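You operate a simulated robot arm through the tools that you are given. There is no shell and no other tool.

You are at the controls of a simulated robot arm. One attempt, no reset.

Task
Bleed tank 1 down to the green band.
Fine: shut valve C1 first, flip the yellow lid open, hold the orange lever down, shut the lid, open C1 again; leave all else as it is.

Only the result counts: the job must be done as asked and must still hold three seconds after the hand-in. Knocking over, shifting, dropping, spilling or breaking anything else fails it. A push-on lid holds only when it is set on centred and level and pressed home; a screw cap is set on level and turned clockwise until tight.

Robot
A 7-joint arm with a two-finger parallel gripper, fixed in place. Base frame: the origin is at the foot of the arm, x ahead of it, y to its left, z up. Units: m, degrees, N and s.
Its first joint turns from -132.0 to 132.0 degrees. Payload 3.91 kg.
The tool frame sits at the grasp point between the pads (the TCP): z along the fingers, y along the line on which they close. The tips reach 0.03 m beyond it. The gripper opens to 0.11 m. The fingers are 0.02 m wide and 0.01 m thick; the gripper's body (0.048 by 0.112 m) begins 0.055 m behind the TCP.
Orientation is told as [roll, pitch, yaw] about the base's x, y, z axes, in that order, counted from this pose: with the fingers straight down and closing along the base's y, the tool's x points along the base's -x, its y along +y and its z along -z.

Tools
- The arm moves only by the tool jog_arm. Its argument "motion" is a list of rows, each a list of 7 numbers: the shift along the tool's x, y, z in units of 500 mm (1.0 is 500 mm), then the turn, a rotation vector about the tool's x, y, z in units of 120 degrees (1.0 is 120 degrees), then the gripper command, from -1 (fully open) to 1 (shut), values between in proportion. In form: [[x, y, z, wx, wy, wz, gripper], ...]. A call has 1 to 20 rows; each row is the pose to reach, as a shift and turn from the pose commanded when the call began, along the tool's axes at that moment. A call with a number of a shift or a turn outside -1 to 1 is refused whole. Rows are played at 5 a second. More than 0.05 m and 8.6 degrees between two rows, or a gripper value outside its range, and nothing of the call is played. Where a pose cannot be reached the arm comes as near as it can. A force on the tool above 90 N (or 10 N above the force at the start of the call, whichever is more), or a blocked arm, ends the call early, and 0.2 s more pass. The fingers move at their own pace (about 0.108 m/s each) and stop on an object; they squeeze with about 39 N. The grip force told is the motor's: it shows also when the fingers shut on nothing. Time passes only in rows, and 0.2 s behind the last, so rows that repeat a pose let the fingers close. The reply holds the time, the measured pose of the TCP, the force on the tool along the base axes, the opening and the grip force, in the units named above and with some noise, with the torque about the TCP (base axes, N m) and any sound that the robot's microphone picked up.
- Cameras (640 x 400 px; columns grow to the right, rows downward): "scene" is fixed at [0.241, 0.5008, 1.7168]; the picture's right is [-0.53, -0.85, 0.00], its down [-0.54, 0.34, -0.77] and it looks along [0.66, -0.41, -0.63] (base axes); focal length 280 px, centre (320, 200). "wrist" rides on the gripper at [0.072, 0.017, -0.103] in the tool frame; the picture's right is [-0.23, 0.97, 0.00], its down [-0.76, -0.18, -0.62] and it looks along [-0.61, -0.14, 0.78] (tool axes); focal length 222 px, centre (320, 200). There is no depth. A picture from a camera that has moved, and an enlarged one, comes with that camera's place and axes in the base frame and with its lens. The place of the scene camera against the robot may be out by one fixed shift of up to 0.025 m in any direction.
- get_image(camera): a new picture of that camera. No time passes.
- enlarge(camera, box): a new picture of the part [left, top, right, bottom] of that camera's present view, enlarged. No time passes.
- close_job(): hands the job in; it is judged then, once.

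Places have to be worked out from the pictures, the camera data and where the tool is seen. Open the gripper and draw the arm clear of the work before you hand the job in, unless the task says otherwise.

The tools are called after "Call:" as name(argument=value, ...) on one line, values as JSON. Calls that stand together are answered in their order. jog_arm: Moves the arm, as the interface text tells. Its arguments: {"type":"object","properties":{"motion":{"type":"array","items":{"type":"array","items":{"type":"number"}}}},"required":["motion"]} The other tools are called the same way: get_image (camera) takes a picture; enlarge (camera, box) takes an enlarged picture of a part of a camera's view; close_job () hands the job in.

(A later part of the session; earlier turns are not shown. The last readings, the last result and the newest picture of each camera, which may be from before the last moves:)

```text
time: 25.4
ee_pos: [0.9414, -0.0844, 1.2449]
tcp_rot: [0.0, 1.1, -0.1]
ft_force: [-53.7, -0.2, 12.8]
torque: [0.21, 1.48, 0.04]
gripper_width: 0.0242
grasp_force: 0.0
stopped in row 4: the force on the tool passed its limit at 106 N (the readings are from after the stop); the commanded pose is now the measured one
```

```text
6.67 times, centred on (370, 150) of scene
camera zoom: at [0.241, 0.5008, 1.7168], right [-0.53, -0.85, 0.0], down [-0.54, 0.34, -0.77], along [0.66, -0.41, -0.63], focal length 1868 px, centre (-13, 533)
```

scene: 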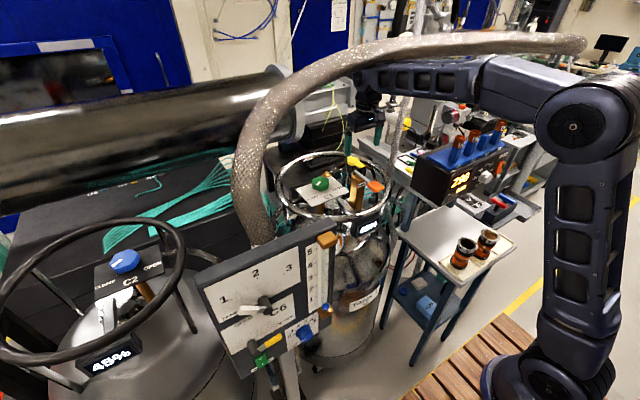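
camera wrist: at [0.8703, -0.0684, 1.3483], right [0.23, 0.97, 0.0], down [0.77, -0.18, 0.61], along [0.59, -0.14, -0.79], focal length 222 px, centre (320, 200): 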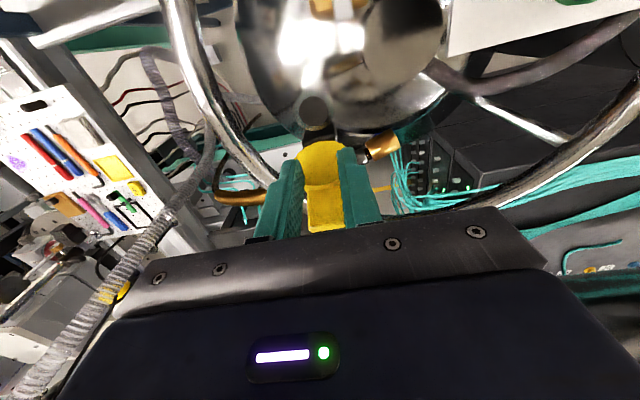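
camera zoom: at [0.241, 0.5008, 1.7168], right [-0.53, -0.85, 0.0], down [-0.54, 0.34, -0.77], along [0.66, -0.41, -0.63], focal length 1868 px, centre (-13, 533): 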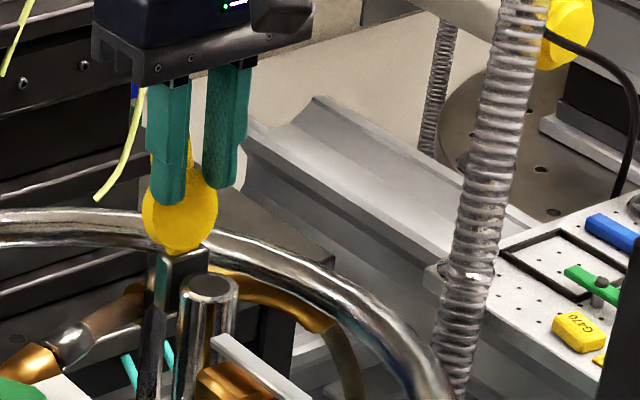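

The lid reached its open stop. I ease back 3 mm to unload, then open the fingers and see whether it stays.

Call:
jog_arm(motion=[[0.004, 0, 0, 0, 0, 0, 0.5], [0.008, 0, 0, 0, 0, 0, 0.3], [0.008, 0, 0, 0, 0, 0, 0.0]])

Call:
get_image(camera="wrist")

Call:
enlarge(camera="scene", box=[330, 120, 410, 180])

```text
time: 26.2
ee_pos: [0.9401, -0.0828, 1.2411]
tcp_rot: [0.1, 0.8, -0.1]
ft_force: [0.2, 0.5, 0.1]
torque: [0.04, 0.01, 0.0]
gripper_width: 0.0549
grasp_force: 0.1
```

```text
taken
camera wrist: at [0.8701, -0.0673, 1.345], right [0.23, 0.97, 0.0], down [0.77, -0.18, 0.61], along [0.59, -0.14, -0.79], focal length 222 px, centre (320, 200)
```

wrist: 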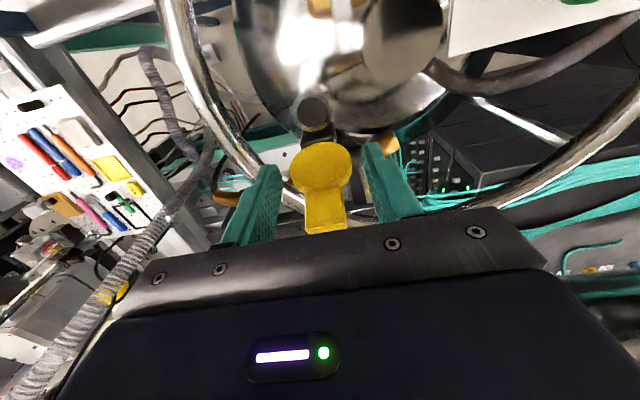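

```text
6.67 times, centred on (370, 150) of scene
camera zoom: at [0.241, 0.5008, 1.7168], right [-0.53, -0.85, 0.0], down [-0.54, 0.34, -0.77], along [0.66, -0.41, -0.63], focal length 1868 px, centre (-13, 533)
```

zoom: 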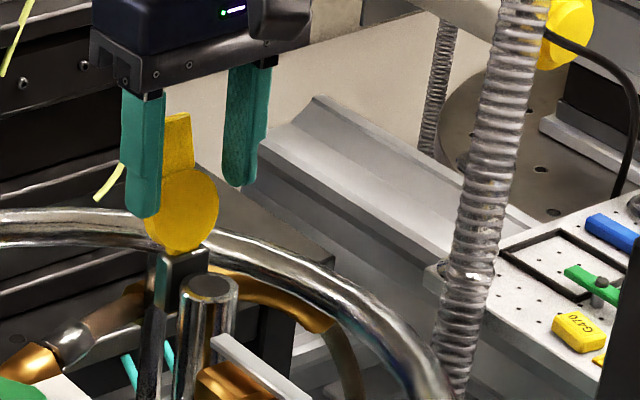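

The lid holds open by itself. I rise out, back away and go to a hover above the orange pad with fingers closed, yawed +40° so the wrist camera can also see the gauge.

Call:
jog_arm(motion=[[0, 0, -0.04, 0, -0.0067, 0, 0.0], [0, 0, -0.08, 0, -0.0067, 0, 0.0], [0.06, 0, -0.08, 0, -0.0067, 0, 0.5], [0.14, 0.02, -0.08, 0, -0.0067, 0, 1], [0.22, 0.04, -0.08, 0, -0.0067, 0, 1], [0.3, 0.06, -0.08, 0, -0.0067, 0, 1], [0.364, 0.06, -0.06, 0, -0.0067, 0, 1], [0.364, 0.06, -0.02, 0, -0.0067, 0, 1]])

Call:
get_image(camera="wrist")

Call:
enlarge(camera="scene", box=[310, 120, 410, 210])

```text
time: 28.0
ee_pos: [0.7616, -0.054, 1.2556]
tcp_rot: [0.0, 0.1, -0.1]
ft_force: [0.2, -0.6, -0.8]
torque: [0.0, -0.02, 0.03]
gripper_width: 0.0
grasp_force: 37.8
```

```text
taken
camera wrist: at [0.6886, -0.0382, 1.3577], right [0.23, 0.97, 0.0], down [0.76, -0.18, 0.62], along [0.61, -0.14, -0.78], focal length 222 px, centre (320, 200)
```

wrist: 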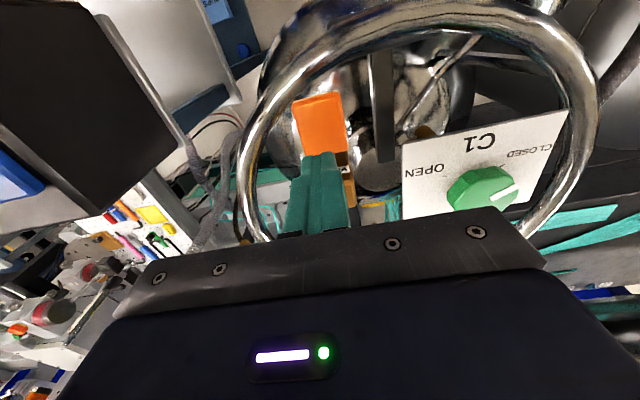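

```text
4.44 times, centred on (360, 165) of scene
camera zoom: at [0.241, 0.5008, 1.7168], right [-0.53, -0.85, 0.0], down [-0.54, 0.34, -0.77], along [0.66, -0.41, -0.63], focal length 1245 px, centre (142, 356)
```

zoom: 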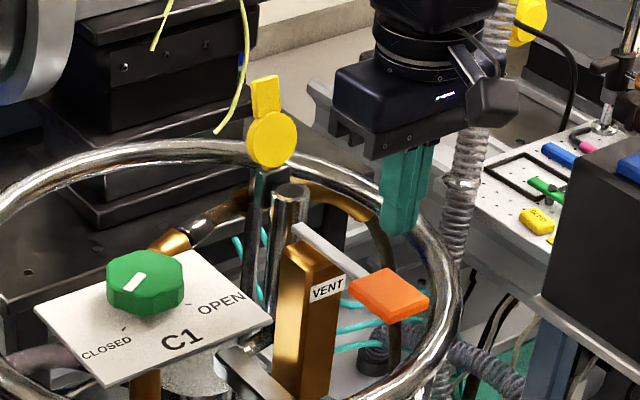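

Lid is open and standing; pad centre confirmed at ≈ (0.759, -0.054). I yaw to +40° above it and check the gauge view.

Call:
jog_arm(motion=[[0.004, 0, 0.01, 0, 0, -0.0625, 1], [0.004, 0, 0.02, 0, 0, -0.125, 1], [0.004, 0, 0.03, 0, 0, -0.1875, 1], [0.004, 0, 0.04, 0, 0, -0.25, 1], [0.004, 0, 0.05, 0, 0, -0.3125, 1], [0.004, 0, 0.06, 0, 0, -0.333, 1]])

Call:
get_image(camera="wrist")

Call:
enlarge(camera="scene", box=[310, 120, 410, 210])

```text
time: 29.4
ee_pos: [0.7569, -0.0543, 1.2243]
tcp_rot: [0.0, 0.0, 39.9]
ft_force: [1.2, -0.4, 0.0]
torque: [0.02, 0.01, 0.0]
gripper_width: 0.0
grasp_force: 37.6
```

```text
taken
camera wrist: at [0.6909, -0.0893, 1.3272], right [-0.45, 0.89, 0.0], down [0.7, 0.35, 0.62], along [0.55, 0.28, -0.78], focal length 222 px, centre (320, 200)
```

wrist: 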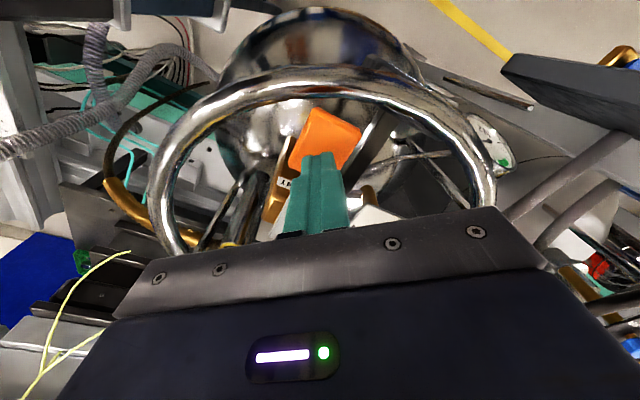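

```text
4.44 times, centred on (360, 165) of scene
camera zoom: at [0.241, 0.5008, 1.7168], right [-0.53, -0.85, 0.0], down [-0.54, 0.34, -0.77], along [0.66, -0.41, -0.63], focal length 1245 px, centre (142, 356)
```

zoom: 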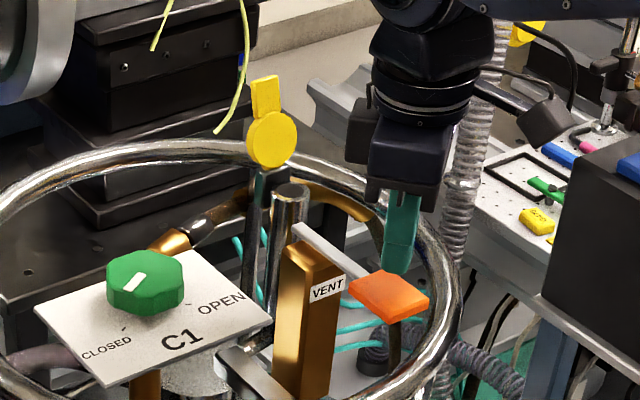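

The gauge shows at (490,145) but is partly behind the ring. I enlarge it and also check it from the scene camera.

Call:
enlarge(camera="wrist", box=[440, 100, 540, 190])

Call:
enlarge(camera="scene", box=[310, 205, 390, 265])

```text
4.44 times, centred on (490, 145) of wrist
camera zoom: at [0.6909, -0.0893, 1.3272], right [-0.45, 0.89, 0.0], down [0.7, 0.35, 0.62], along [0.55, 0.28, -0.78], focal length 987 px, centre (-436, 444)
```

zoom: 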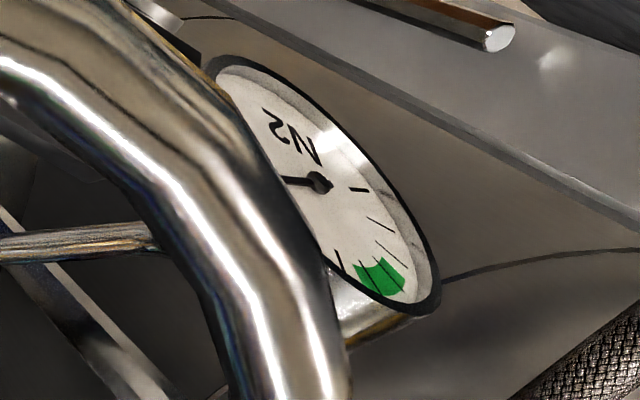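

```text
6.67 times, centred on (350, 235) of scene
camera zoom: at [0.241, 0.5008, 1.7168], right [-0.53, -0.85, 0.0], down [-0.54, 0.34, -0.77], along [0.66, -0.41, -0.63], focal length 1868 px, centre (120, -33)
```

zoom: 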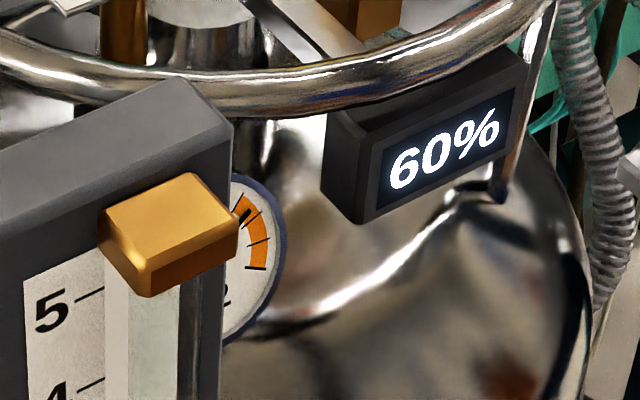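

A yaw of about +20° should bring the sight line outside the ring; I adjust and check again.

Call:
jog_arm(motion=[[0, 0, 0.0, 0, 0, 0.06, 1], [0, 0, 0.02, 0, 0, 0.12, 1], [0, 0, 0.03, 0, 0, 0.1667, 1]])

Call:
get_image(camera="wrist")

Call:
enlarge(camera="wrist", box=[500, 50, 620, 130])

```text
time: 30.2
ee_pos: [0.756, -0.0541, 1.2088]
tcp_rot: [0.0, 0.0, 19.7]
ft_force: [0.2, 0.1, 0.1]
torque: [0.03, -0.01, 0.0]
gripper_width: 0.0
grasp_force: 37.8
```

```text
taken
camera wrist: at [0.6827, -0.0639, 1.3119], right [-0.12, 0.99, 0.0], down [0.78, 0.09, 0.62], along [0.62, 0.07, -0.78], focal length 222 px, centre (320, 200)
```

wrist: 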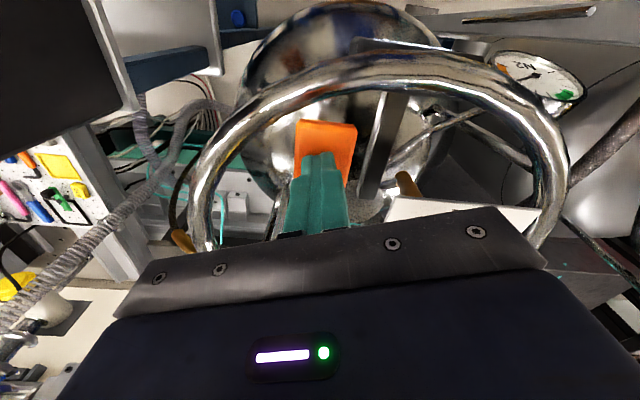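

```text
5.00 times, centred on (560, 90) of wrist
camera zoom: at [0.6827, -0.0639, 1.3119], right [-0.12, 0.99, 0.0], down [0.78, 0.09, 0.62], along [0.62, 0.07, -0.78], focal length 1111 px, centre (-880, 750)
```

zoom: 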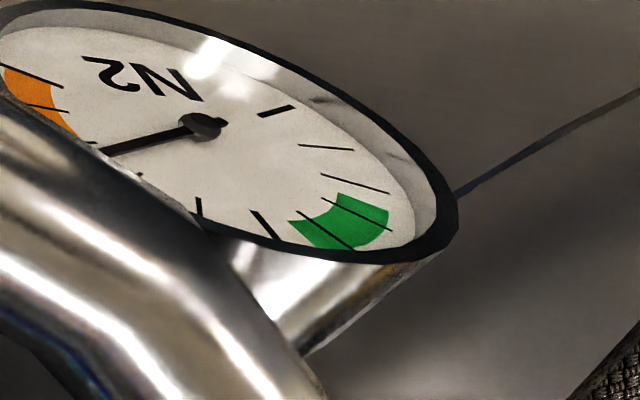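

Excellent: the whole scale incl. the green band is visible. I lower onto the pad: first to about contact and a few millimetres beyond.

Call:
jog_arm(motion=[[0, 0, 0.016, 0, 0, 0, 1], [0, 0, 0.03, 0, 0, 0, 1]])

Call:
enlarge(camera="wrist", box=[500, 50, 620, 130])

```text
time: 30.8
ee_pos: [0.756, -0.0552, 1.1955]
tcp_rot: [0.0, 0.1, 19.8]
ft_force: [-2.4, -0.6, 4.1]
torque: [-0.03, 0.06, -0.03]
gripper_width: 0.0001
grasp_force: 37.7
```

```text
5.00 times, centred on (560, 90) of wrist
camera zoom: at [0.6823, -0.0637, 1.2983], right [-0.12, 0.99, 0.0], down [0.78, 0.09, 0.62], along [0.62, 0.07, -0.78], focal length 1111 px, centre (-880, 750)
```

zoom: 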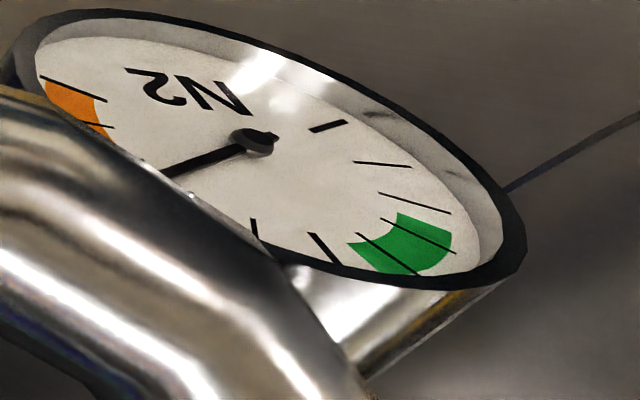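

First contact (4 N) right at the estimated height. I press 8 mm down and read the gauge.

Call:
jog_arm(motion=[[0, 0, 0.016, 0, 0, 0, 1]])

Call:
enlarge(camera="wrist", box=[500, 50, 620, 130])

Call:
enlarge(camera="scene", box=[330, 130, 410, 190])

```text
time: 31.2
ee_pos: [0.7556, -0.0541, 1.1906]
tcp_rot: [0.0, 0.0, 19.7]
ft_force: [-7.6, -0.8, 33.2]
torque: [-0.06, -0.04, -0.02]
gripper_width: 0.0
grasp_force: 37.9
```

```text
5.00 times, centred on (560, 90) of wrist
camera zoom: at [0.6822, -0.0637, 1.2927], right [-0.12, 0.99, 0.0], down [0.78, 0.09, 0.63], along [0.62, 0.07, -0.78], focal length 1111 px, centre (-880, 750)
```

zoom: 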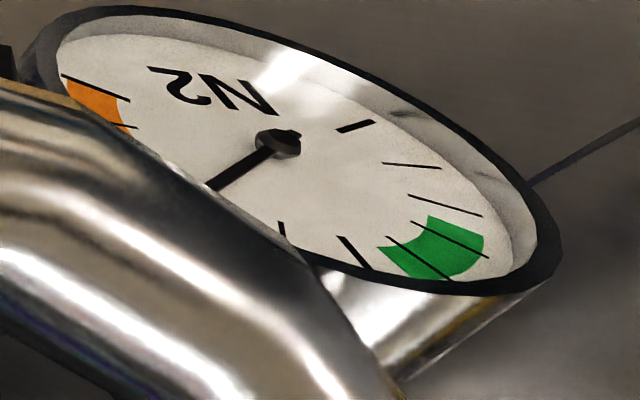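

```text
6.67 times, centred on (370, 160) of scene
camera zoom: at [0.241, 0.5008, 1.7168], right [-0.53, -0.85, 0.0], down [-0.54, 0.34, -0.77], along [0.66, -0.41, -0.63], focal length 1868 px, centre (-13, 467)
```

zoom: 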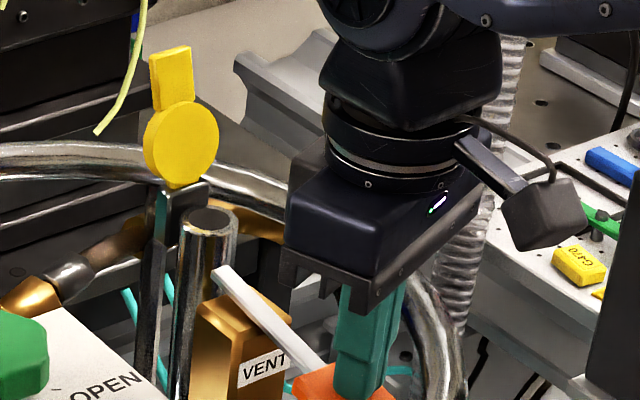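

It's venting: the needle has begun to fall. I hold in short 0.4 s steps and watch.

Call:
jog_arm(motion=[[0, 0, 0, 0, 0, 0, 1]])

Call:
enlarge(camera="wrist", box=[500, 50, 620, 130])

```text
time: 31.6
ee_pos: [0.7551, -0.0532, 1.1901]
tcp_rot: [0.0, -0.1, 19.8]
ft_force: [-2.4, -1.9, 45.8]
torque: [-0.01, -0.37, -0.01]
gripper_width: 0.0002
grasp_force: 37.4
```

```text
5.00 times, centred on (560, 90) of wrist
camera zoom: at [0.6822, -0.0637, 1.2922], right [-0.12, 0.99, 0.0], down [0.78, 0.09, 0.62], along [0.62, 0.07, -0.78], focal length 1111 px, centre (-880, 750)
```

zoom: 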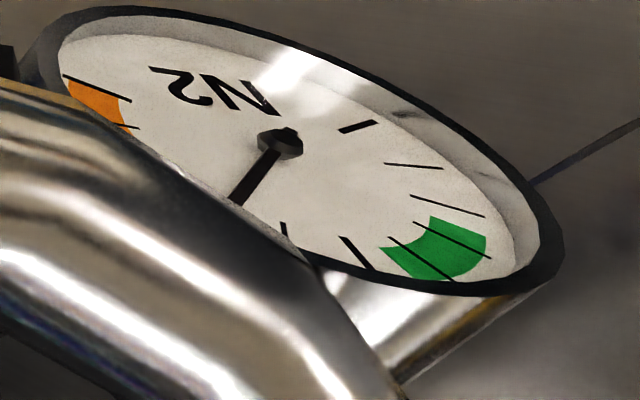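

Falling steadily. Another 0.4 s of hold.

Call:
jog_arm(motion=[[0, 0, 0, 0, 0, 0, 1]])

Call:
enlarge(camera="wrist", box=[500, 50, 620, 130])

```text
time: 32.0
ee_pos: [0.7571, -0.0532, 1.1885]
tcp_rot: [0.0, -0.1, 19.8]
ft_force: [3.9, -0.9, 53.7]
torque: [0.03, -0.66, -0.03]
gripper_width: 0.0
grasp_force: 38.0
```

```text
5.00 times, centred on (560, 90) of wrist
camera zoom: at [0.6823, -0.0637, 1.292], right [-0.12, 0.99, 0.0], down [0.78, 0.09, 0.62], along [0.62, 0.07, -0.78], focal length 1111 px, centre (-880, 750)
```

zoom: 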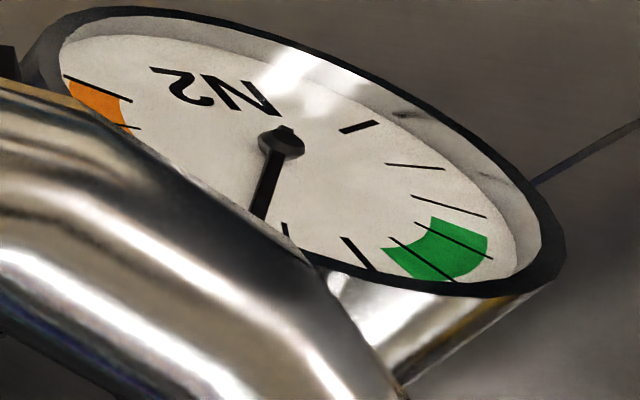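

Needle near tick 6.3. I hold 0.6 s more, easing the command by 1 mm since the force has crept to 54 N.

Call:
jog_arm(motion=[[0, 0, -0.001, 0, 0, 0, 1], [0, 0, -0.002, 0, 0, 0, 1]])

Call:
enlarge(camera="wrist", box=[500, 50, 620, 130])

```text
time: 32.6
ee_pos: [0.7566, -0.0537, 1.1886]
tcp_rot: [0.0, 0.0, 19.9]
ft_force: [4.2, 0.5, 55.0]
torque: [0.03, -0.68, -0.04]
gripper_width: 0.0002
grasp_force: 37.9
```

```text
5.00 times, centred on (560, 90) of wrist
camera zoom: at [0.6824, -0.0637, 1.292], right [-0.12, 0.99, 0.0], down [0.78, 0.09, 0.62], along [0.62, 0.07, -0.78], focal length 1111 px, centre (-880, 750)
```

zoom: 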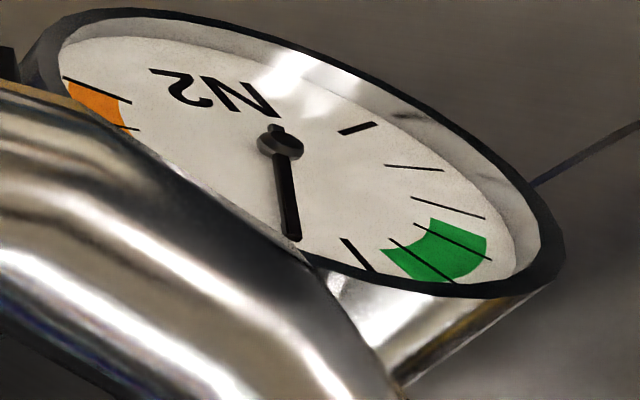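

Needle ≈ tick 5.9. Holding 0.8 s more.

Call:
jog_arm(motion=[[0, 0, 0, 0, 0, 0, 1], [0, 0, 0, 0, 0, 0, 1], [0, 0, 0, 0, 0, 0, 1]])

Call:
enlarge(camera="wrist", box=[500, 50, 620, 130])

```text
time: 33.4
ee_pos: [0.7568, -0.0547, 1.19]
tcp_rot: [0.0, 0.0, 19.9]
ft_force: [2.1, 2.2, 56.1]
torque: [0.09, -0.61, 0.0]
gripper_width: 0.0
grasp_force: 37.3
```

```text
5.00 times, centred on (560, 90) of wrist
camera zoom: at [0.6823, -0.0637, 1.292], right [-0.12, 0.99, 0.0], down [0.78, 0.09, 0.62], along [0.62, 0.07, -0.78], focal length 1111 px, centre (-880, 750)
```

zoom: 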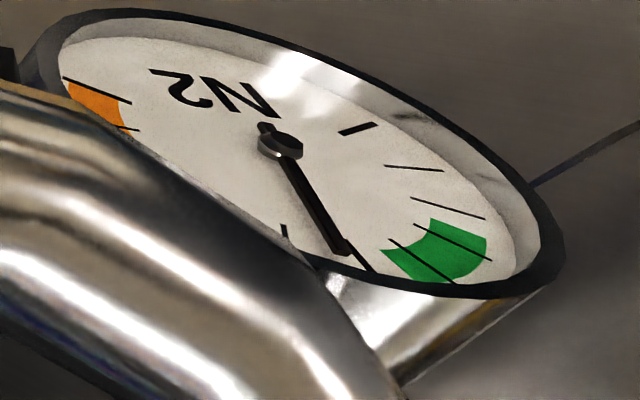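

Needle ≈ tick 5.1, falling about 1 tick/s. Another 0.8 s.

Call:
jog_arm(motion=[[0, 0, 0, 0, 0, 0, 1], [0, 0, 0, 0, 0, 0, 1], [0, 0, 0, 0, 0, 0, 1]])

Call:
enlarge(camera="wrist", box=[500, 50, 620, 130])

```text
time: 34.2
ee_pos: [0.7566, -0.0533, 1.1901]
tcp_rot: [0.0, 0.0, 19.9]
ft_force: [1.2, 2.4, 56.0]
torque: [0.03, -0.59, -0.02]
gripper_width: 0.0
grasp_force: 38.0
```

```text
5.00 times, centred on (560, 90) of wrist
camera zoom: at [0.6823, -0.0637, 1.2919], right [-0.12, 0.99, 0.0], down [0.78, 0.09, 0.62], along [0.62, 0.07, -0.78], focal length 1111 px, centre (-880, 750)
```

zoom: 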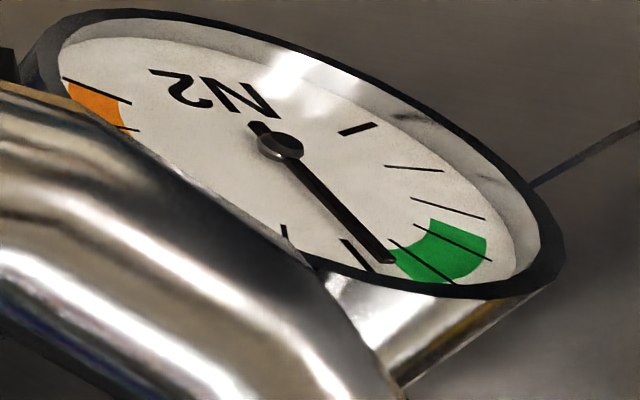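

Needle at the green edge (~4.4). Hold 0.4 s more, then release in the following call.

Call:
jog_arm(motion=[[0, 0, 0, 0, 0, 0, 1]])

Call:
enlarge(camera="wrist", box=[500, 50, 620, 130])

```text
time: 34.6
ee_pos: [0.7566, -0.0544, 1.1898]
tcp_rot: [0.0, 0.1, 19.9]
ft_force: [0.3, 1.2, 56.2]
torque: [0.07, -0.64, 0.0]
gripper_width: 0.0002
grasp_force: 38.0
```

```text
5.00 times, centred on (560, 90) of wrist
camera zoom: at [0.6823, -0.0637, 1.2919], right [-0.12, 0.99, 0.0], down [0.78, 0.09, 0.62], along [0.62, 0.07, -0.78], focal length 1111 px, centre (-880, 750)
```

zoom: 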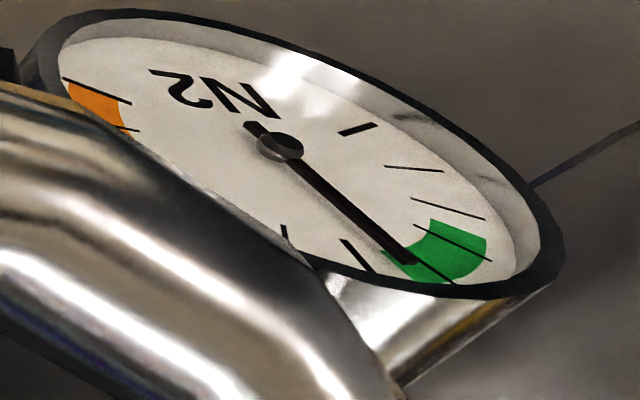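

Needle ≈ 4.1, inside green. I hold two more rows to get to mid-band and lift straight off.

Call:
jog_arm(motion=[[0, 0, 0, 0, 0, 0, 1], [0, 0, 0, 0, 0, 0, 1], [0, 0, -0.04, 0, 0, 0, 1], [0, 0, -0.06, 0, 0, 0, 1]])

Call:
enlarge(camera="wrist", box=[480, 40, 620, 130])

Call:
enlarge(camera="scene", box=[310, 120, 410, 210])

```text
time: 35.6
ee_pos: [0.7566, -0.0542, 1.2179]
tcp_rot: [0.1, 0.3, 19.7]
ft_force: [0.1, 0.0, -0.2]
torque: [0.02, -0.01, -0.01]
gripper_width: 0.0
grasp_force: 38.1
```

```text
4.44 times, centred on (550, 85) of wrist
camera zoom: at [0.6836, -0.0639, 1.3196], right [-0.12, 0.99, 0.0], down [0.78, 0.09, 0.62], along [0.61, 0.07, -0.79], focal length 987 px, centre (-702, 711)
```

zoom: 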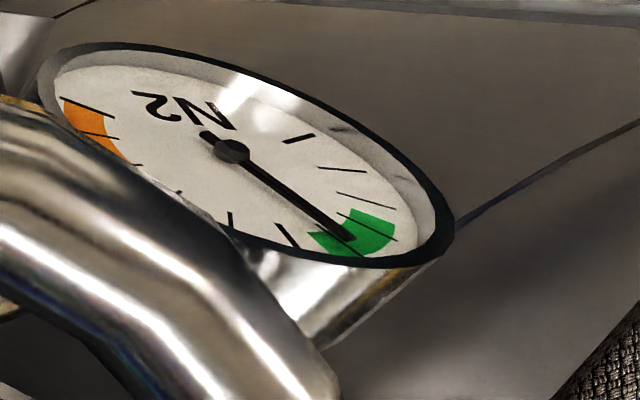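

```text
4.44 times, centred on (360, 165) of scene
camera zoom: at [0.241, 0.5008, 1.7168], right [-0.53, -0.85, 0.0], down [-0.54, 0.34, -0.77], along [0.66, -0.41, -0.63], focal length 1245 px, centre (142, 356)
```

zoom: 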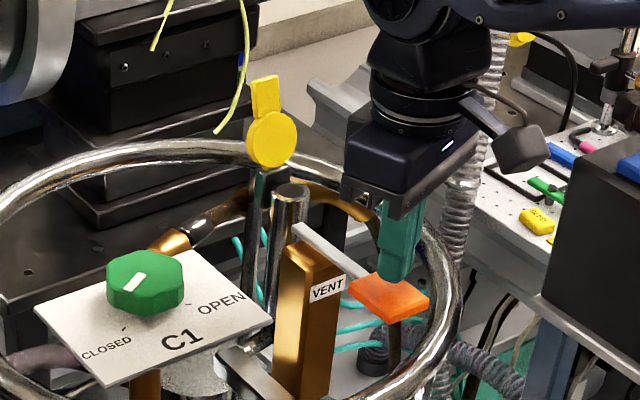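

The needle rests at ≈3.7 in mid-green, lever sprung back. Now to the lid: rise, return to yaw 0, and hover above the standing tab with fingers open.

Call:
jog_arm(motion=[[0, 0, -0.07, 0, 0, 0.04, 0.5], [0, 0, -0.134, 0, 0, 0.08, 0.0], [-0.08, -0.045, -0.134, 0, 0, 0.12, 0.0], [-0.16, -0.09, -0.134, 0, 0, 0.164, 0.0], [-0.24, -0.135, -0.134, 0, 0, 0.164, 0.0], [-0.29, -0.16, -0.134, 0, 0, 0.164, 0.0], [-0.3255, -0.18, -0.134, 0, 0, 0.164, 0.0], [-0.3255, -0.18, -0.134, 0, 0, 0.164, 0.0]])

Call:
get_image(camera="wrist")

Call:
enlarge(camera="scene", box=[310, 100, 410, 190])

```text
time: 37.4
ee_pos: [0.9419, -0.0842, 1.2856]
tcp_rot: [0.0, 0.2, 0.1]
ft_force: [-0.6, 0.1, 0.5]
torque: [-0.01, 0.0, 0.0]
gripper_width: 0.0549
grasp_force: 0.1
```

```text
taken
camera wrist: at [0.8687, -0.0683, 1.3884], right [0.22, 0.97, 0.0], down [0.76, -0.18, 0.62], along [0.61, -0.14, -0.78], focal length 222 px, centre (320, 200)
```

wrist: 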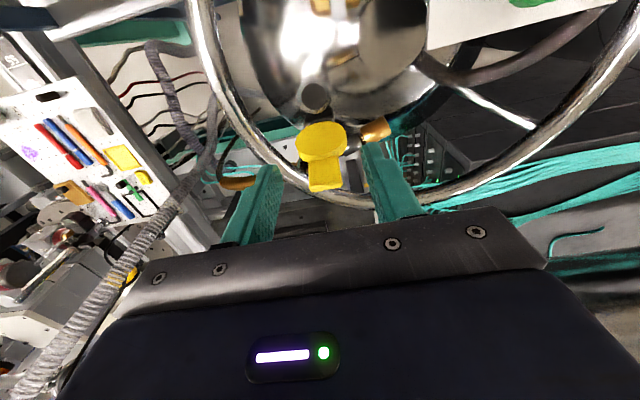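

```text
4.44 times, centred on (360, 145) of scene
camera zoom: at [0.241, 0.5008, 1.7168], right [-0.53, -0.85, 0.0], down [-0.54, 0.34, -0.77], along [0.66, -0.41, -0.63], focal length 1245 px, centre (142, 444)
```

zoom: 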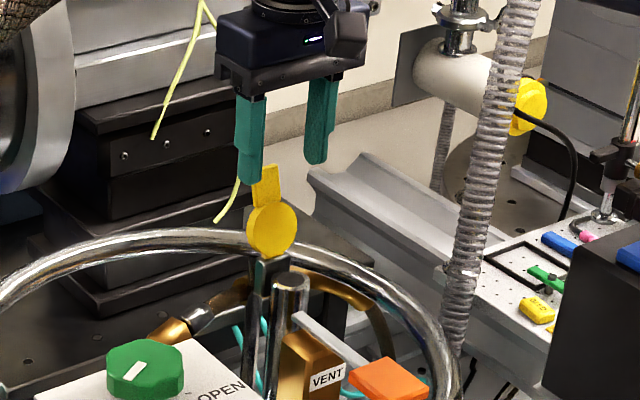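

The standing tab's end is at ≈ (0.973, -0.088, 1.242), a bit farther out than my fingers were. I move +27 mm in x at this height to see that it is reachable.

Call:
jog_arm(motion=[[-0.02, -0.002, 0, 0, -0.0015, 0, 0.0], [-0.04, -0.004, 0, 0, -0.0015, 0, 0.0], [-0.054, -0.006, 0, 0, -0.0015, 0, 0.0]])

Call:
get_image(camera="wrist")

Call:
enlarge(camera="scene", box=[310, 100, 410, 190])

```text
time: 38.2
ee_pos: [0.9681, -0.0858, 1.2857]
tcp_rot: [0.0, -0.1, 0.2]
ft_force: [0.3, -0.3, 0.4]
torque: [0.03, -0.01, -0.01]
gripper_width: 0.0548
grasp_force: 0.0
```

```text
taken
camera wrist: at [0.8954, -0.0703, 1.3877], right [0.22, 0.97, 0.0], down [0.76, -0.18, 0.62], along [0.61, -0.14, -0.78], focal length 222 px, centre (320, 200)
```

wrist: 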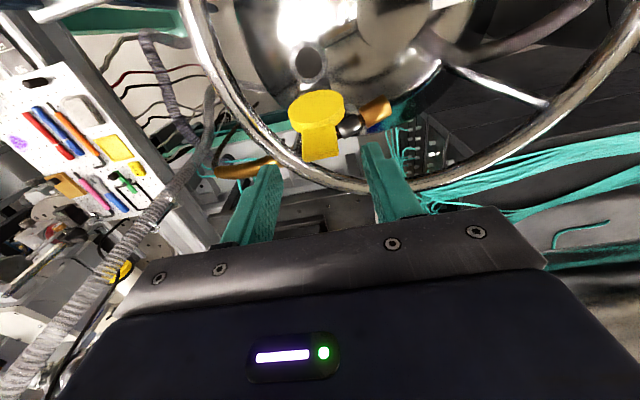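

```text
4.44 times, centred on (360, 145) of scene
camera zoom: at [0.241, 0.5008, 1.7168], right [-0.53, -0.85, 0.0], down [-0.54, 0.34, -0.77], along [0.66, -0.41, -0.63], focal length 1245 px, centre (142, 444)
```

zoom: 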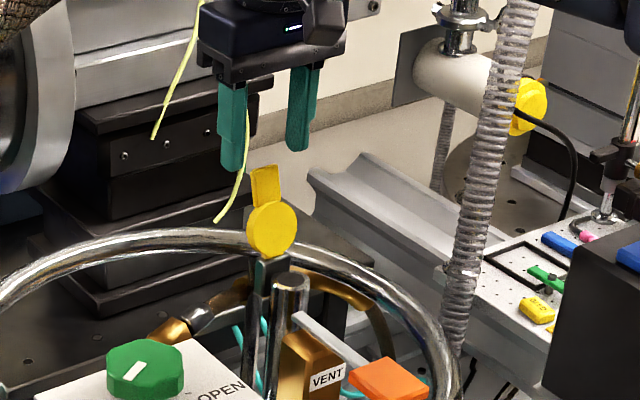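

Reachable. Re-triangulated, the tab end is at ≈ (0.962, -0.086, 1.25). I set TCP x to 0.960 and lower 27 mm around it.

Call:
jog_arm(motion=[[0.016, 0, 0.0, 0, 0, 0, 0.0], [0.016, 0, 0.03, 0, 0, 0, 0.0], [0.016, 0, 0.055, 0, 0, 0, 0.0]])

Call:
get_image(camera="wrist")

Call:
enlarge(camera="scene", box=[320, 110, 400, 170])

```text
time: 39.0
ee_pos: [0.9604, -0.0872, 1.2563]
tcp_rot: [-0.1, -0.1, 0.2]
ft_force: [0.6, -0.3, -0.7]
torque: [-0.02, 0.02, -0.01]
gripper_width: 0.0549
grasp_force: 0.1
```

```text
taken
camera wrist: at [0.8874, -0.0711, 1.3587], right [0.22, 0.97, 0.0], down [0.76, -0.18, 0.62], along [0.61, -0.14, -0.78], focal length 222 px, centre (320, 200)
```

wrist: 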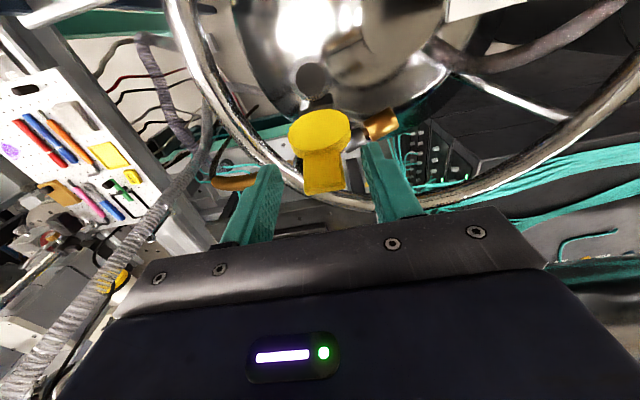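

```text
6.67 times, centred on (360, 140) of scene
camera zoom: at [0.241, 0.5008, 1.7168], right [-0.53, -0.85, 0.0], down [-0.54, 0.34, -0.77], along [0.66, -0.41, -0.63], focal length 1868 px, centre (53, 600)
```

zoom: 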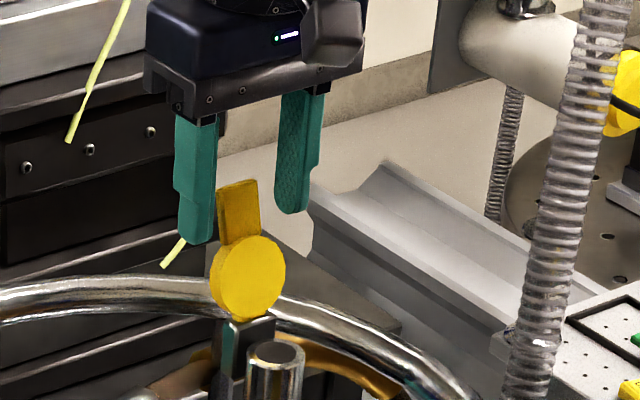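

The tab is between the fingers near their tips. I shift 3 mm in x and close with a moderate grip.

Call:
jog_arm(motion=[[-0.006, 0, 0, 0, 0, 0, 0.0], [-0.006, 0, 0, 0, 0, 0, 0.4], [-0.006, 0, 0, 0, 0, 0, 0.7], [-0.006, 0, 0, 0, 0, 0, 0.7]])

Call:
get_image(camera="wrist")

```text
time: 40.0
ee_pos: [0.9632, -0.0849, 1.2555]
tcp_rot: [0.1, -0.1, 0.3]
ft_force: [-2.0, 13.9, -2.5]
torque: [0.37, 0.07, 0.02]
gripper_width: 0.0256
grasp_force: 45.5
```

```text
taken
camera wrist: at [0.8904, -0.0696, 1.3582], right [0.22, 0.97, 0.0], down [0.76, -0.17, 0.62], along [0.61, -0.14, -0.78], focal length 222 px, centre (320, 200)
```

wrist: 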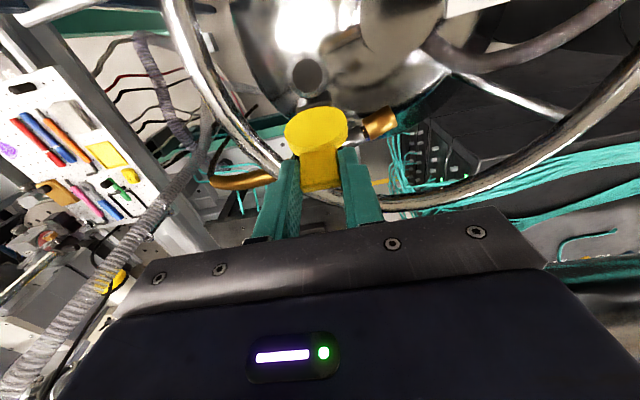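

Tab gripped. I ease the squeeze and swing back along the arc to ~60°.

Call:
jog_arm(motion=[[0, 0.002, 0, 0, 0, 0, 0.58], [0.0208, 0.002, -0.0014, 0, 0, 0, 0.58], [0.0448, 0.002, 0.0006, 0, 0, 0, 0.58], [0.068, 0.002, 0.007, 0, 0, 0, 0.58], [0.0898, 0.002, 0.017, 0, 0, 0, 0.58]])

Call:
get_image(camera="wrist")

Call:
enlarge(camera="scene", box=[320, 110, 400, 170])

```text
time: 41.2
ee_pos: [0.9168, -0.085, 1.2516]
tcp_rot: [0.0, -0.3, 0.2]
ft_force: [0.4, 12.2, 42.1]
torque: [0.25, -0.96, 0.08]
gripper_width: 0.0258
grasp_force: 45.3
```

```text
taken
camera wrist: at [0.8423, -0.0694, 1.3553], right [0.22, 0.97, 0.0], down [0.76, -0.17, 0.63], along [0.61, -0.14, -0.78], focal length 222 px, centre (320, 200)
```

wrist: 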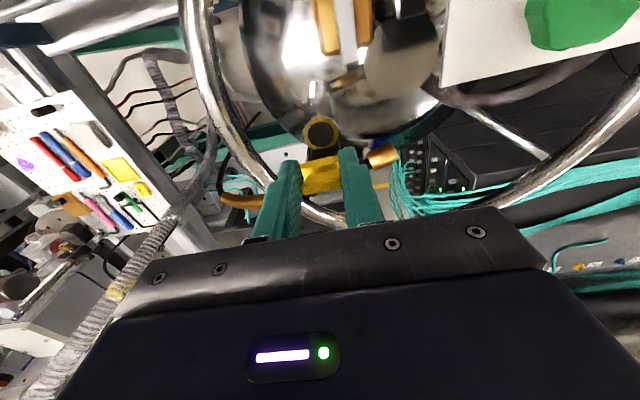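

```text
6.67 times, centred on (360, 140) of scene
camera zoom: at [0.241, 0.5008, 1.7168], right [-0.53, -0.85, 0.0], down [-0.54, 0.34, -0.77], along [0.66, -0.41, -0.63], focal length 1868 px, centre (53, 600)
```

zoom: 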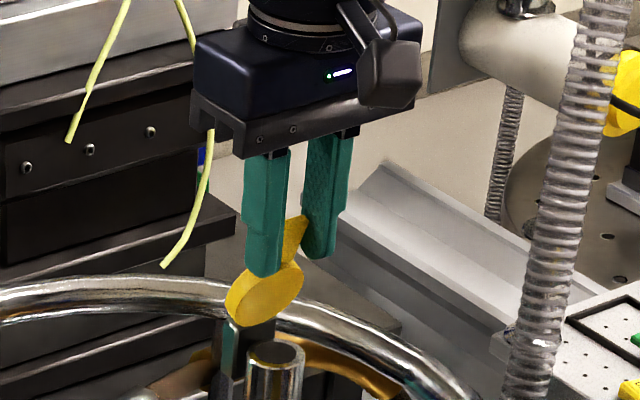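

Lid coming down (~55°). I continue along the arc with a lighter squeeze.

Call:
jog_arm(motion=[[0.0, 0.002, 0.0, 0, 0, 0, 0.54], [0.0198, 0.002, 0.0138, 0, 0, 0, 0.54], [0.0368, 0.002, 0.0308, 0, 0, 0, 0.54], [0.0506, 0.002, 0.0506, 0, 0, 0, 0.54], [0.0606, 0.002, 0.0724, 0, 0, 0, 0.54]])

Call:
get_image(camera="wrist")

Call:
enlarge(camera="scene", box=[320, 110, 400, 170])

```text
time: 42.4
ee_pos: [0.8882, -0.0846, 1.2104]
tcp_rot: [0.0, 0.0, 0.1]
ft_force: [-0.5, -2.1, 0.7]
torque: [0.04, 0.0, -0.01]
gripper_width: 0.0262
grasp_force: 0.7
```

```text
taken
camera wrist: at [0.8151, -0.0693, 1.3136], right [0.22, 0.97, 0.0], down [0.76, -0.18, 0.62], along [0.61, -0.14, -0.78], focal length 222 px, centre (320, 200)
```

wrist: 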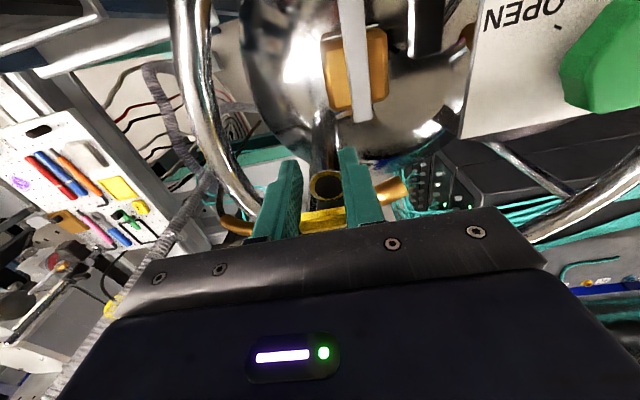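

```text
6.67 times, centred on (360, 140) of scene
camera zoom: at [0.241, 0.5008, 1.7168], right [-0.53, -0.85, 0.0], down [-0.54, 0.34, -0.77], along [0.66, -0.41, -0.63], focal length 1868 px, centre (53, 600)
```

zoom: 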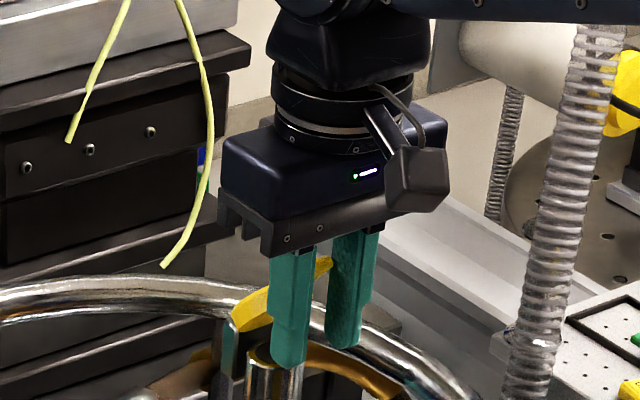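

The lid hangs at ~45° between the fingers. I open and rise clear, then I'll press it shut from above with closed fingers.

Call:
jog_arm(motion=[[0, 0, 0, 0, 0, 0, 0.0], [0, 0, 0, 0, 0, 0, 0.0], [0, 0, -0.06, 0, 0, 0, 0.0], [0, 0, -0.12, 0, 0, 0, 0.0], [0, 0, -0.14, 0, 0, 0, 0.5], [0, 0, -0.14, 0, 0, 0, 1], [0, 0, -0.14, 0, 0, 0, 1]])

Call:
get_image(camera="wrist")

Call:
enlarge(camera="scene", box=[320, 110, 400, 170])

```text
time: 44.0
ee_pos: [0.8886, -0.0854, 1.2816]
tcp_rot: [0.0, 0.0, 0.2]
ft_force: [1.3, 0.1, 0.7]
torque: [0.03, -0.01, -0.01]
gripper_width: 0.0
grasp_force: 37.8
```

```text
taken
camera wrist: at [0.8152, -0.0698, 1.3839], right [0.22, 0.97, 0.0], down [0.76, -0.18, 0.62], along [0.61, -0.14, -0.78], focal length 222 px, centre (320, 200)
```

wrist: 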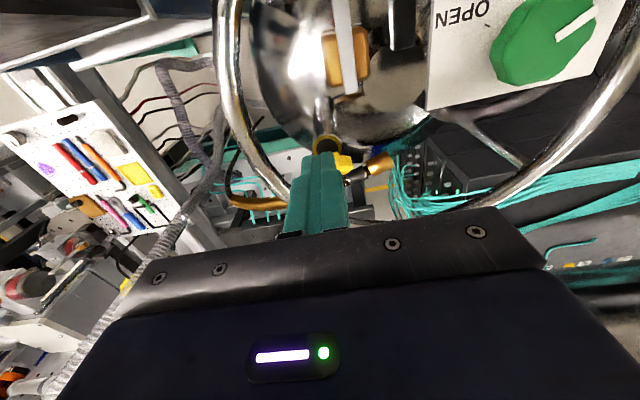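

```text
6.67 times, centred on (360, 140) of scene
camera zoom: at [0.241, 0.5008, 1.7168], right [-0.53, -0.85, 0.0], down [-0.54, 0.34, -0.77], along [0.66, -0.41, -0.63], focal length 1868 px, centre (53, 600)
```

zoom: 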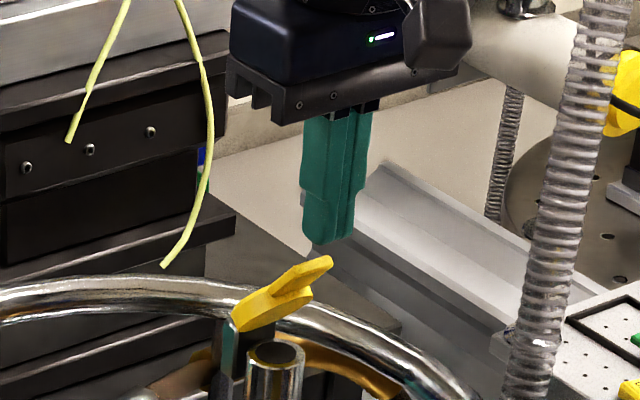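

The lid stays at ~45° by hinge friction. I move above its tab/disc joint (x ≈ 0.910) and push down steadily.

Call:
jog_arm(motion=[[-0.043, 0, 0, 0, 0, 0, 1], [-0.043, 0, 0.03, 0, 0, 0, 1], [-0.043, 0, 0.06, 0, 0, 0, 1], [-0.043, 0, 0.08, 0, 0, 0, 1], [-0.043, 0, 0.1, 0, 0, 0, 1], [-0.043, 0, 0.12, 0, 0, 0, 1], [-0.043, 0, 0.14, 0, 0, 0, 1]])

Call:
get_image(camera="wrist")

Call:
enlarge(camera="scene", box=[320, 110, 400, 170])

```text
time: 45.6
ee_pos: [0.9101, -0.0842, 1.2111]
tcp_rot: [0.0, -0.2, 0.2]
ft_force: [-0.2, -0.9, 0.2]
torque: [0.03, 0.02, 0.0]
gripper_width: 0.0
grasp_force: 37.5
```

```text
taken
camera wrist: at [0.8362, -0.0681, 1.3138], right [0.22, 0.97, 0.0], down [0.76, -0.18, 0.62], along [0.61, -0.14, -0.78], focal length 222 px, centre (320, 200)
```

wrist: 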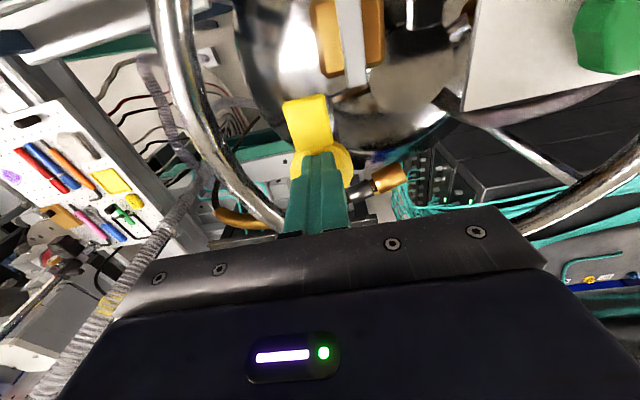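

```text
6.67 times, centred on (360, 140) of scene
camera zoom: at [0.241, 0.5008, 1.7168], right [-0.53, -0.85, 0.0], down [-0.54, 0.34, -0.77], along [0.66, -0.41, -0.63], focal length 1868 px, centre (53, 600)
```

zoom: 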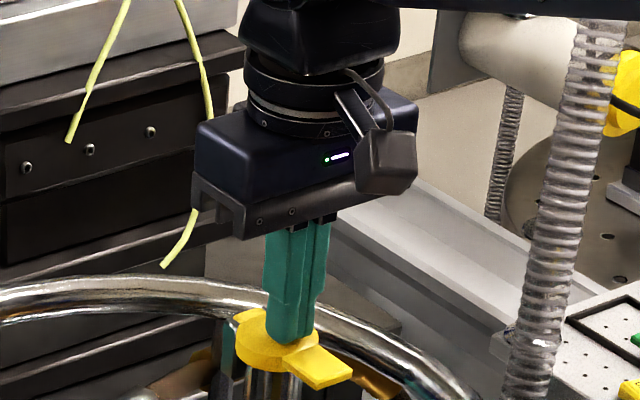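

The lid has dropped to closed. I press it home gently until a light contact force shows.

Call:
jog_arm(motion=[[-0.01, 0, 0.01, 0, 0, 0, 1], [-0.01, 0, 0.02, 0, 0, 0, 1], [-0.01, 0, 0.028, 0, 0, 0, 1], [-0.01, 0, 0.034, 0, 0, 0, 1]])

```text
time: 46.4
ee_pos: [0.915, -0.0841, 1.2098]
tcp_rot: [-0.1, -1.0, 0.1]
ft_force: [-6.4, 1.1, 26.3]
torque: [-0.01, 0.44, 0.11]
gripper_width: 0.0
grasp_force: 37.6
stopped in row 4: the force on the tool passed its limit at 96 N (the readings are from after the stop); the commanded pose is now the measured one
```

Contact came at tip z ≈ 1.18 and hit the force limit, higher than I estimated. I rise and compare the lid with its original closed look.

Call:
jog_arm(motion=[[0, 0, -0.04, 0, 0.008, 0, 1], [0.04, 0, -0.08, 0, 0.008, 0, 1], [0.12, 0.02, -0.1, 0, 0.008, 0, 1], [0.15, 0.05, -0.12, 0, 0.008, 0, 1]])

Call:
get_image(camera="wrist")

Call:
enlarge(camera="scene", box=[325, 140, 405, 200])

```text
time: 47.4
ee_pos: [0.8392, -0.0582, 1.2622]
tcp_rot: [-0.1, 0.2, 0.1]
ft_force: [0.2, 0.1, -0.9]
torque: [0.0, 0.01, 0.0]
gripper_width: 0.0
grasp_force: 37.6
```

```text
taken
camera wrist: at [0.767, -0.0421, 1.3654], right [0.23, 0.97, 0.0], down [0.76, -0.18, 0.62], along [0.6, -0.14, -0.78], focal length 222 px, centre (320, 200)
```

wrist: 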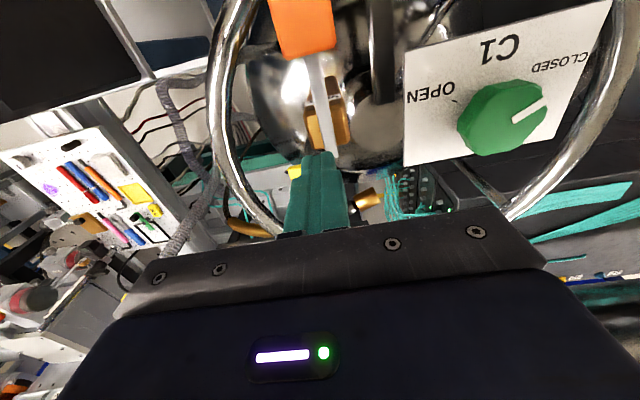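

```text
6.67 times, centred on (365, 170) of scene
camera zoom: at [0.241, 0.5008, 1.7168], right [-0.53, -0.85, 0.0], down [-0.54, 0.34, -0.77], along [0.66, -0.41, -0.63], focal length 1868 px, centre (20, 400)
```

zoom: 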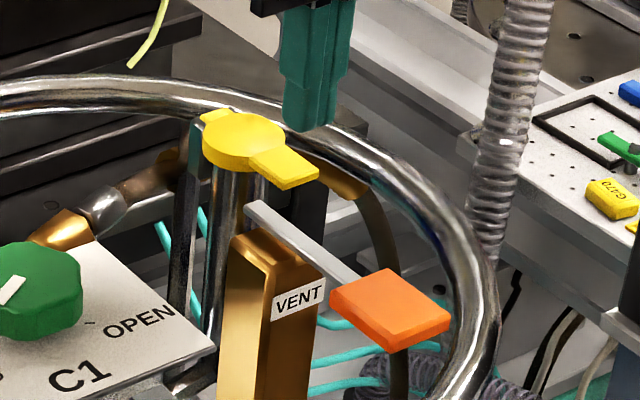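

The lid matches its original closed look exactly. Now C1: I go back above the knob with yaw -60° and open fingers.

Call:
jog_arm(motion=[[-0.0066, 0.038, 0, 0, 0, 0.0625, 0.5], [-0.0132, 0.0766, 0, 0, 0, 0.125, 0], [-0.0197, 0.115, 0, 0, 0, 0.1875, -1], [-0.0263, 0.153, 0, 0, 0, 0.25, -1], [-0.0329, 0.191, 0, 0, 0, 0.3125, -1], [-0.0395, 0.23, 0, 0, 0, 0.375, -1], [-0.046, 0.268, 0, 0, 0, 0.4375, -1], [-0.0526, 0.3064, 0, 0, 0, 0.5, -1]])

Call:
get_image(camera="wrist")

```text
time: 49.2
ee_pos: [0.8652, 0.0938, 1.2635]
tcp_rot: [-0.2, 0.0, -60.1]
ft_force: [-0.8, -1.3, 0.3]
torque: [0.04, 0.04, 0.0]
gripper_width: 0.1096
grasp_force: 0.0
```

```text
taken
camera wrist: at [0.8443, 0.1643, 1.3671], right [0.96, 0.29, 0.0], down [0.23, -0.75, 0.62], along [0.18, -0.6, -0.78], focal length 222 px, centre (320, 200)
```

wrist: 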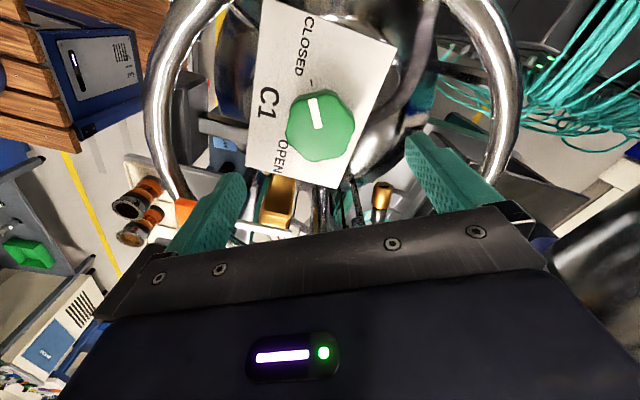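

Same picture as when I left it. I descend and close on the knob.

Call:
jog_arm(motion=[[0, 0, 0.05, 0, 0, 0, -1], [0, 0, 0.1, 0, 0, 0, -1], [0, 0, 0.135, 0, 0, 0, -1], [0, 0, 0.155, 0, 0, 0, -1], [0, 0, 0.155, 0, 0, 0, 1], [0, 0, 0.155, 0, 0, 0, 1], [0, 0, 0.155, 0, 0, 0, 1], [0, 0, 0.155, 0, 0, 0, 1]])

```text
time: 51.0
ee_pos: [0.8653, 0.0939, 1.1863]
tcp_rot: [-0.1, 0.1, -59.9]
ft_force: [21.5, 7.7, 3.5]
torque: [0.57, -1.43, 0.01]
gripper_width: 0.0617
grasp_force: 44.8
```

Knob gripped. I trim 1.2 mm and turn counter-clockwise in stages, watching loads.

Call:
jog_arm(motion=[[0, 0.0024, 0, 0, 0, 0, 1], [0, 0.0024, 0, 0, 0, -0.05, 1], [0, 0.0024, 0, 0, 0, -0.1, 1], [0, 0.0024, 0, 0, 0, -0.15, 1], [0, 0.0024, 0, 0, 0, -0.2, 1]])

```text
time: 52.2
ee_pos: [0.8662, 0.095, 1.1868]
tcp_rot: [-0.3, 0.2, -35.9]
ft_force: [3.1, -4.0, 5.4]
torque: [-0.57, -0.21, 0.0]
gripper_width: 0.062
grasp_force: 45.2
```

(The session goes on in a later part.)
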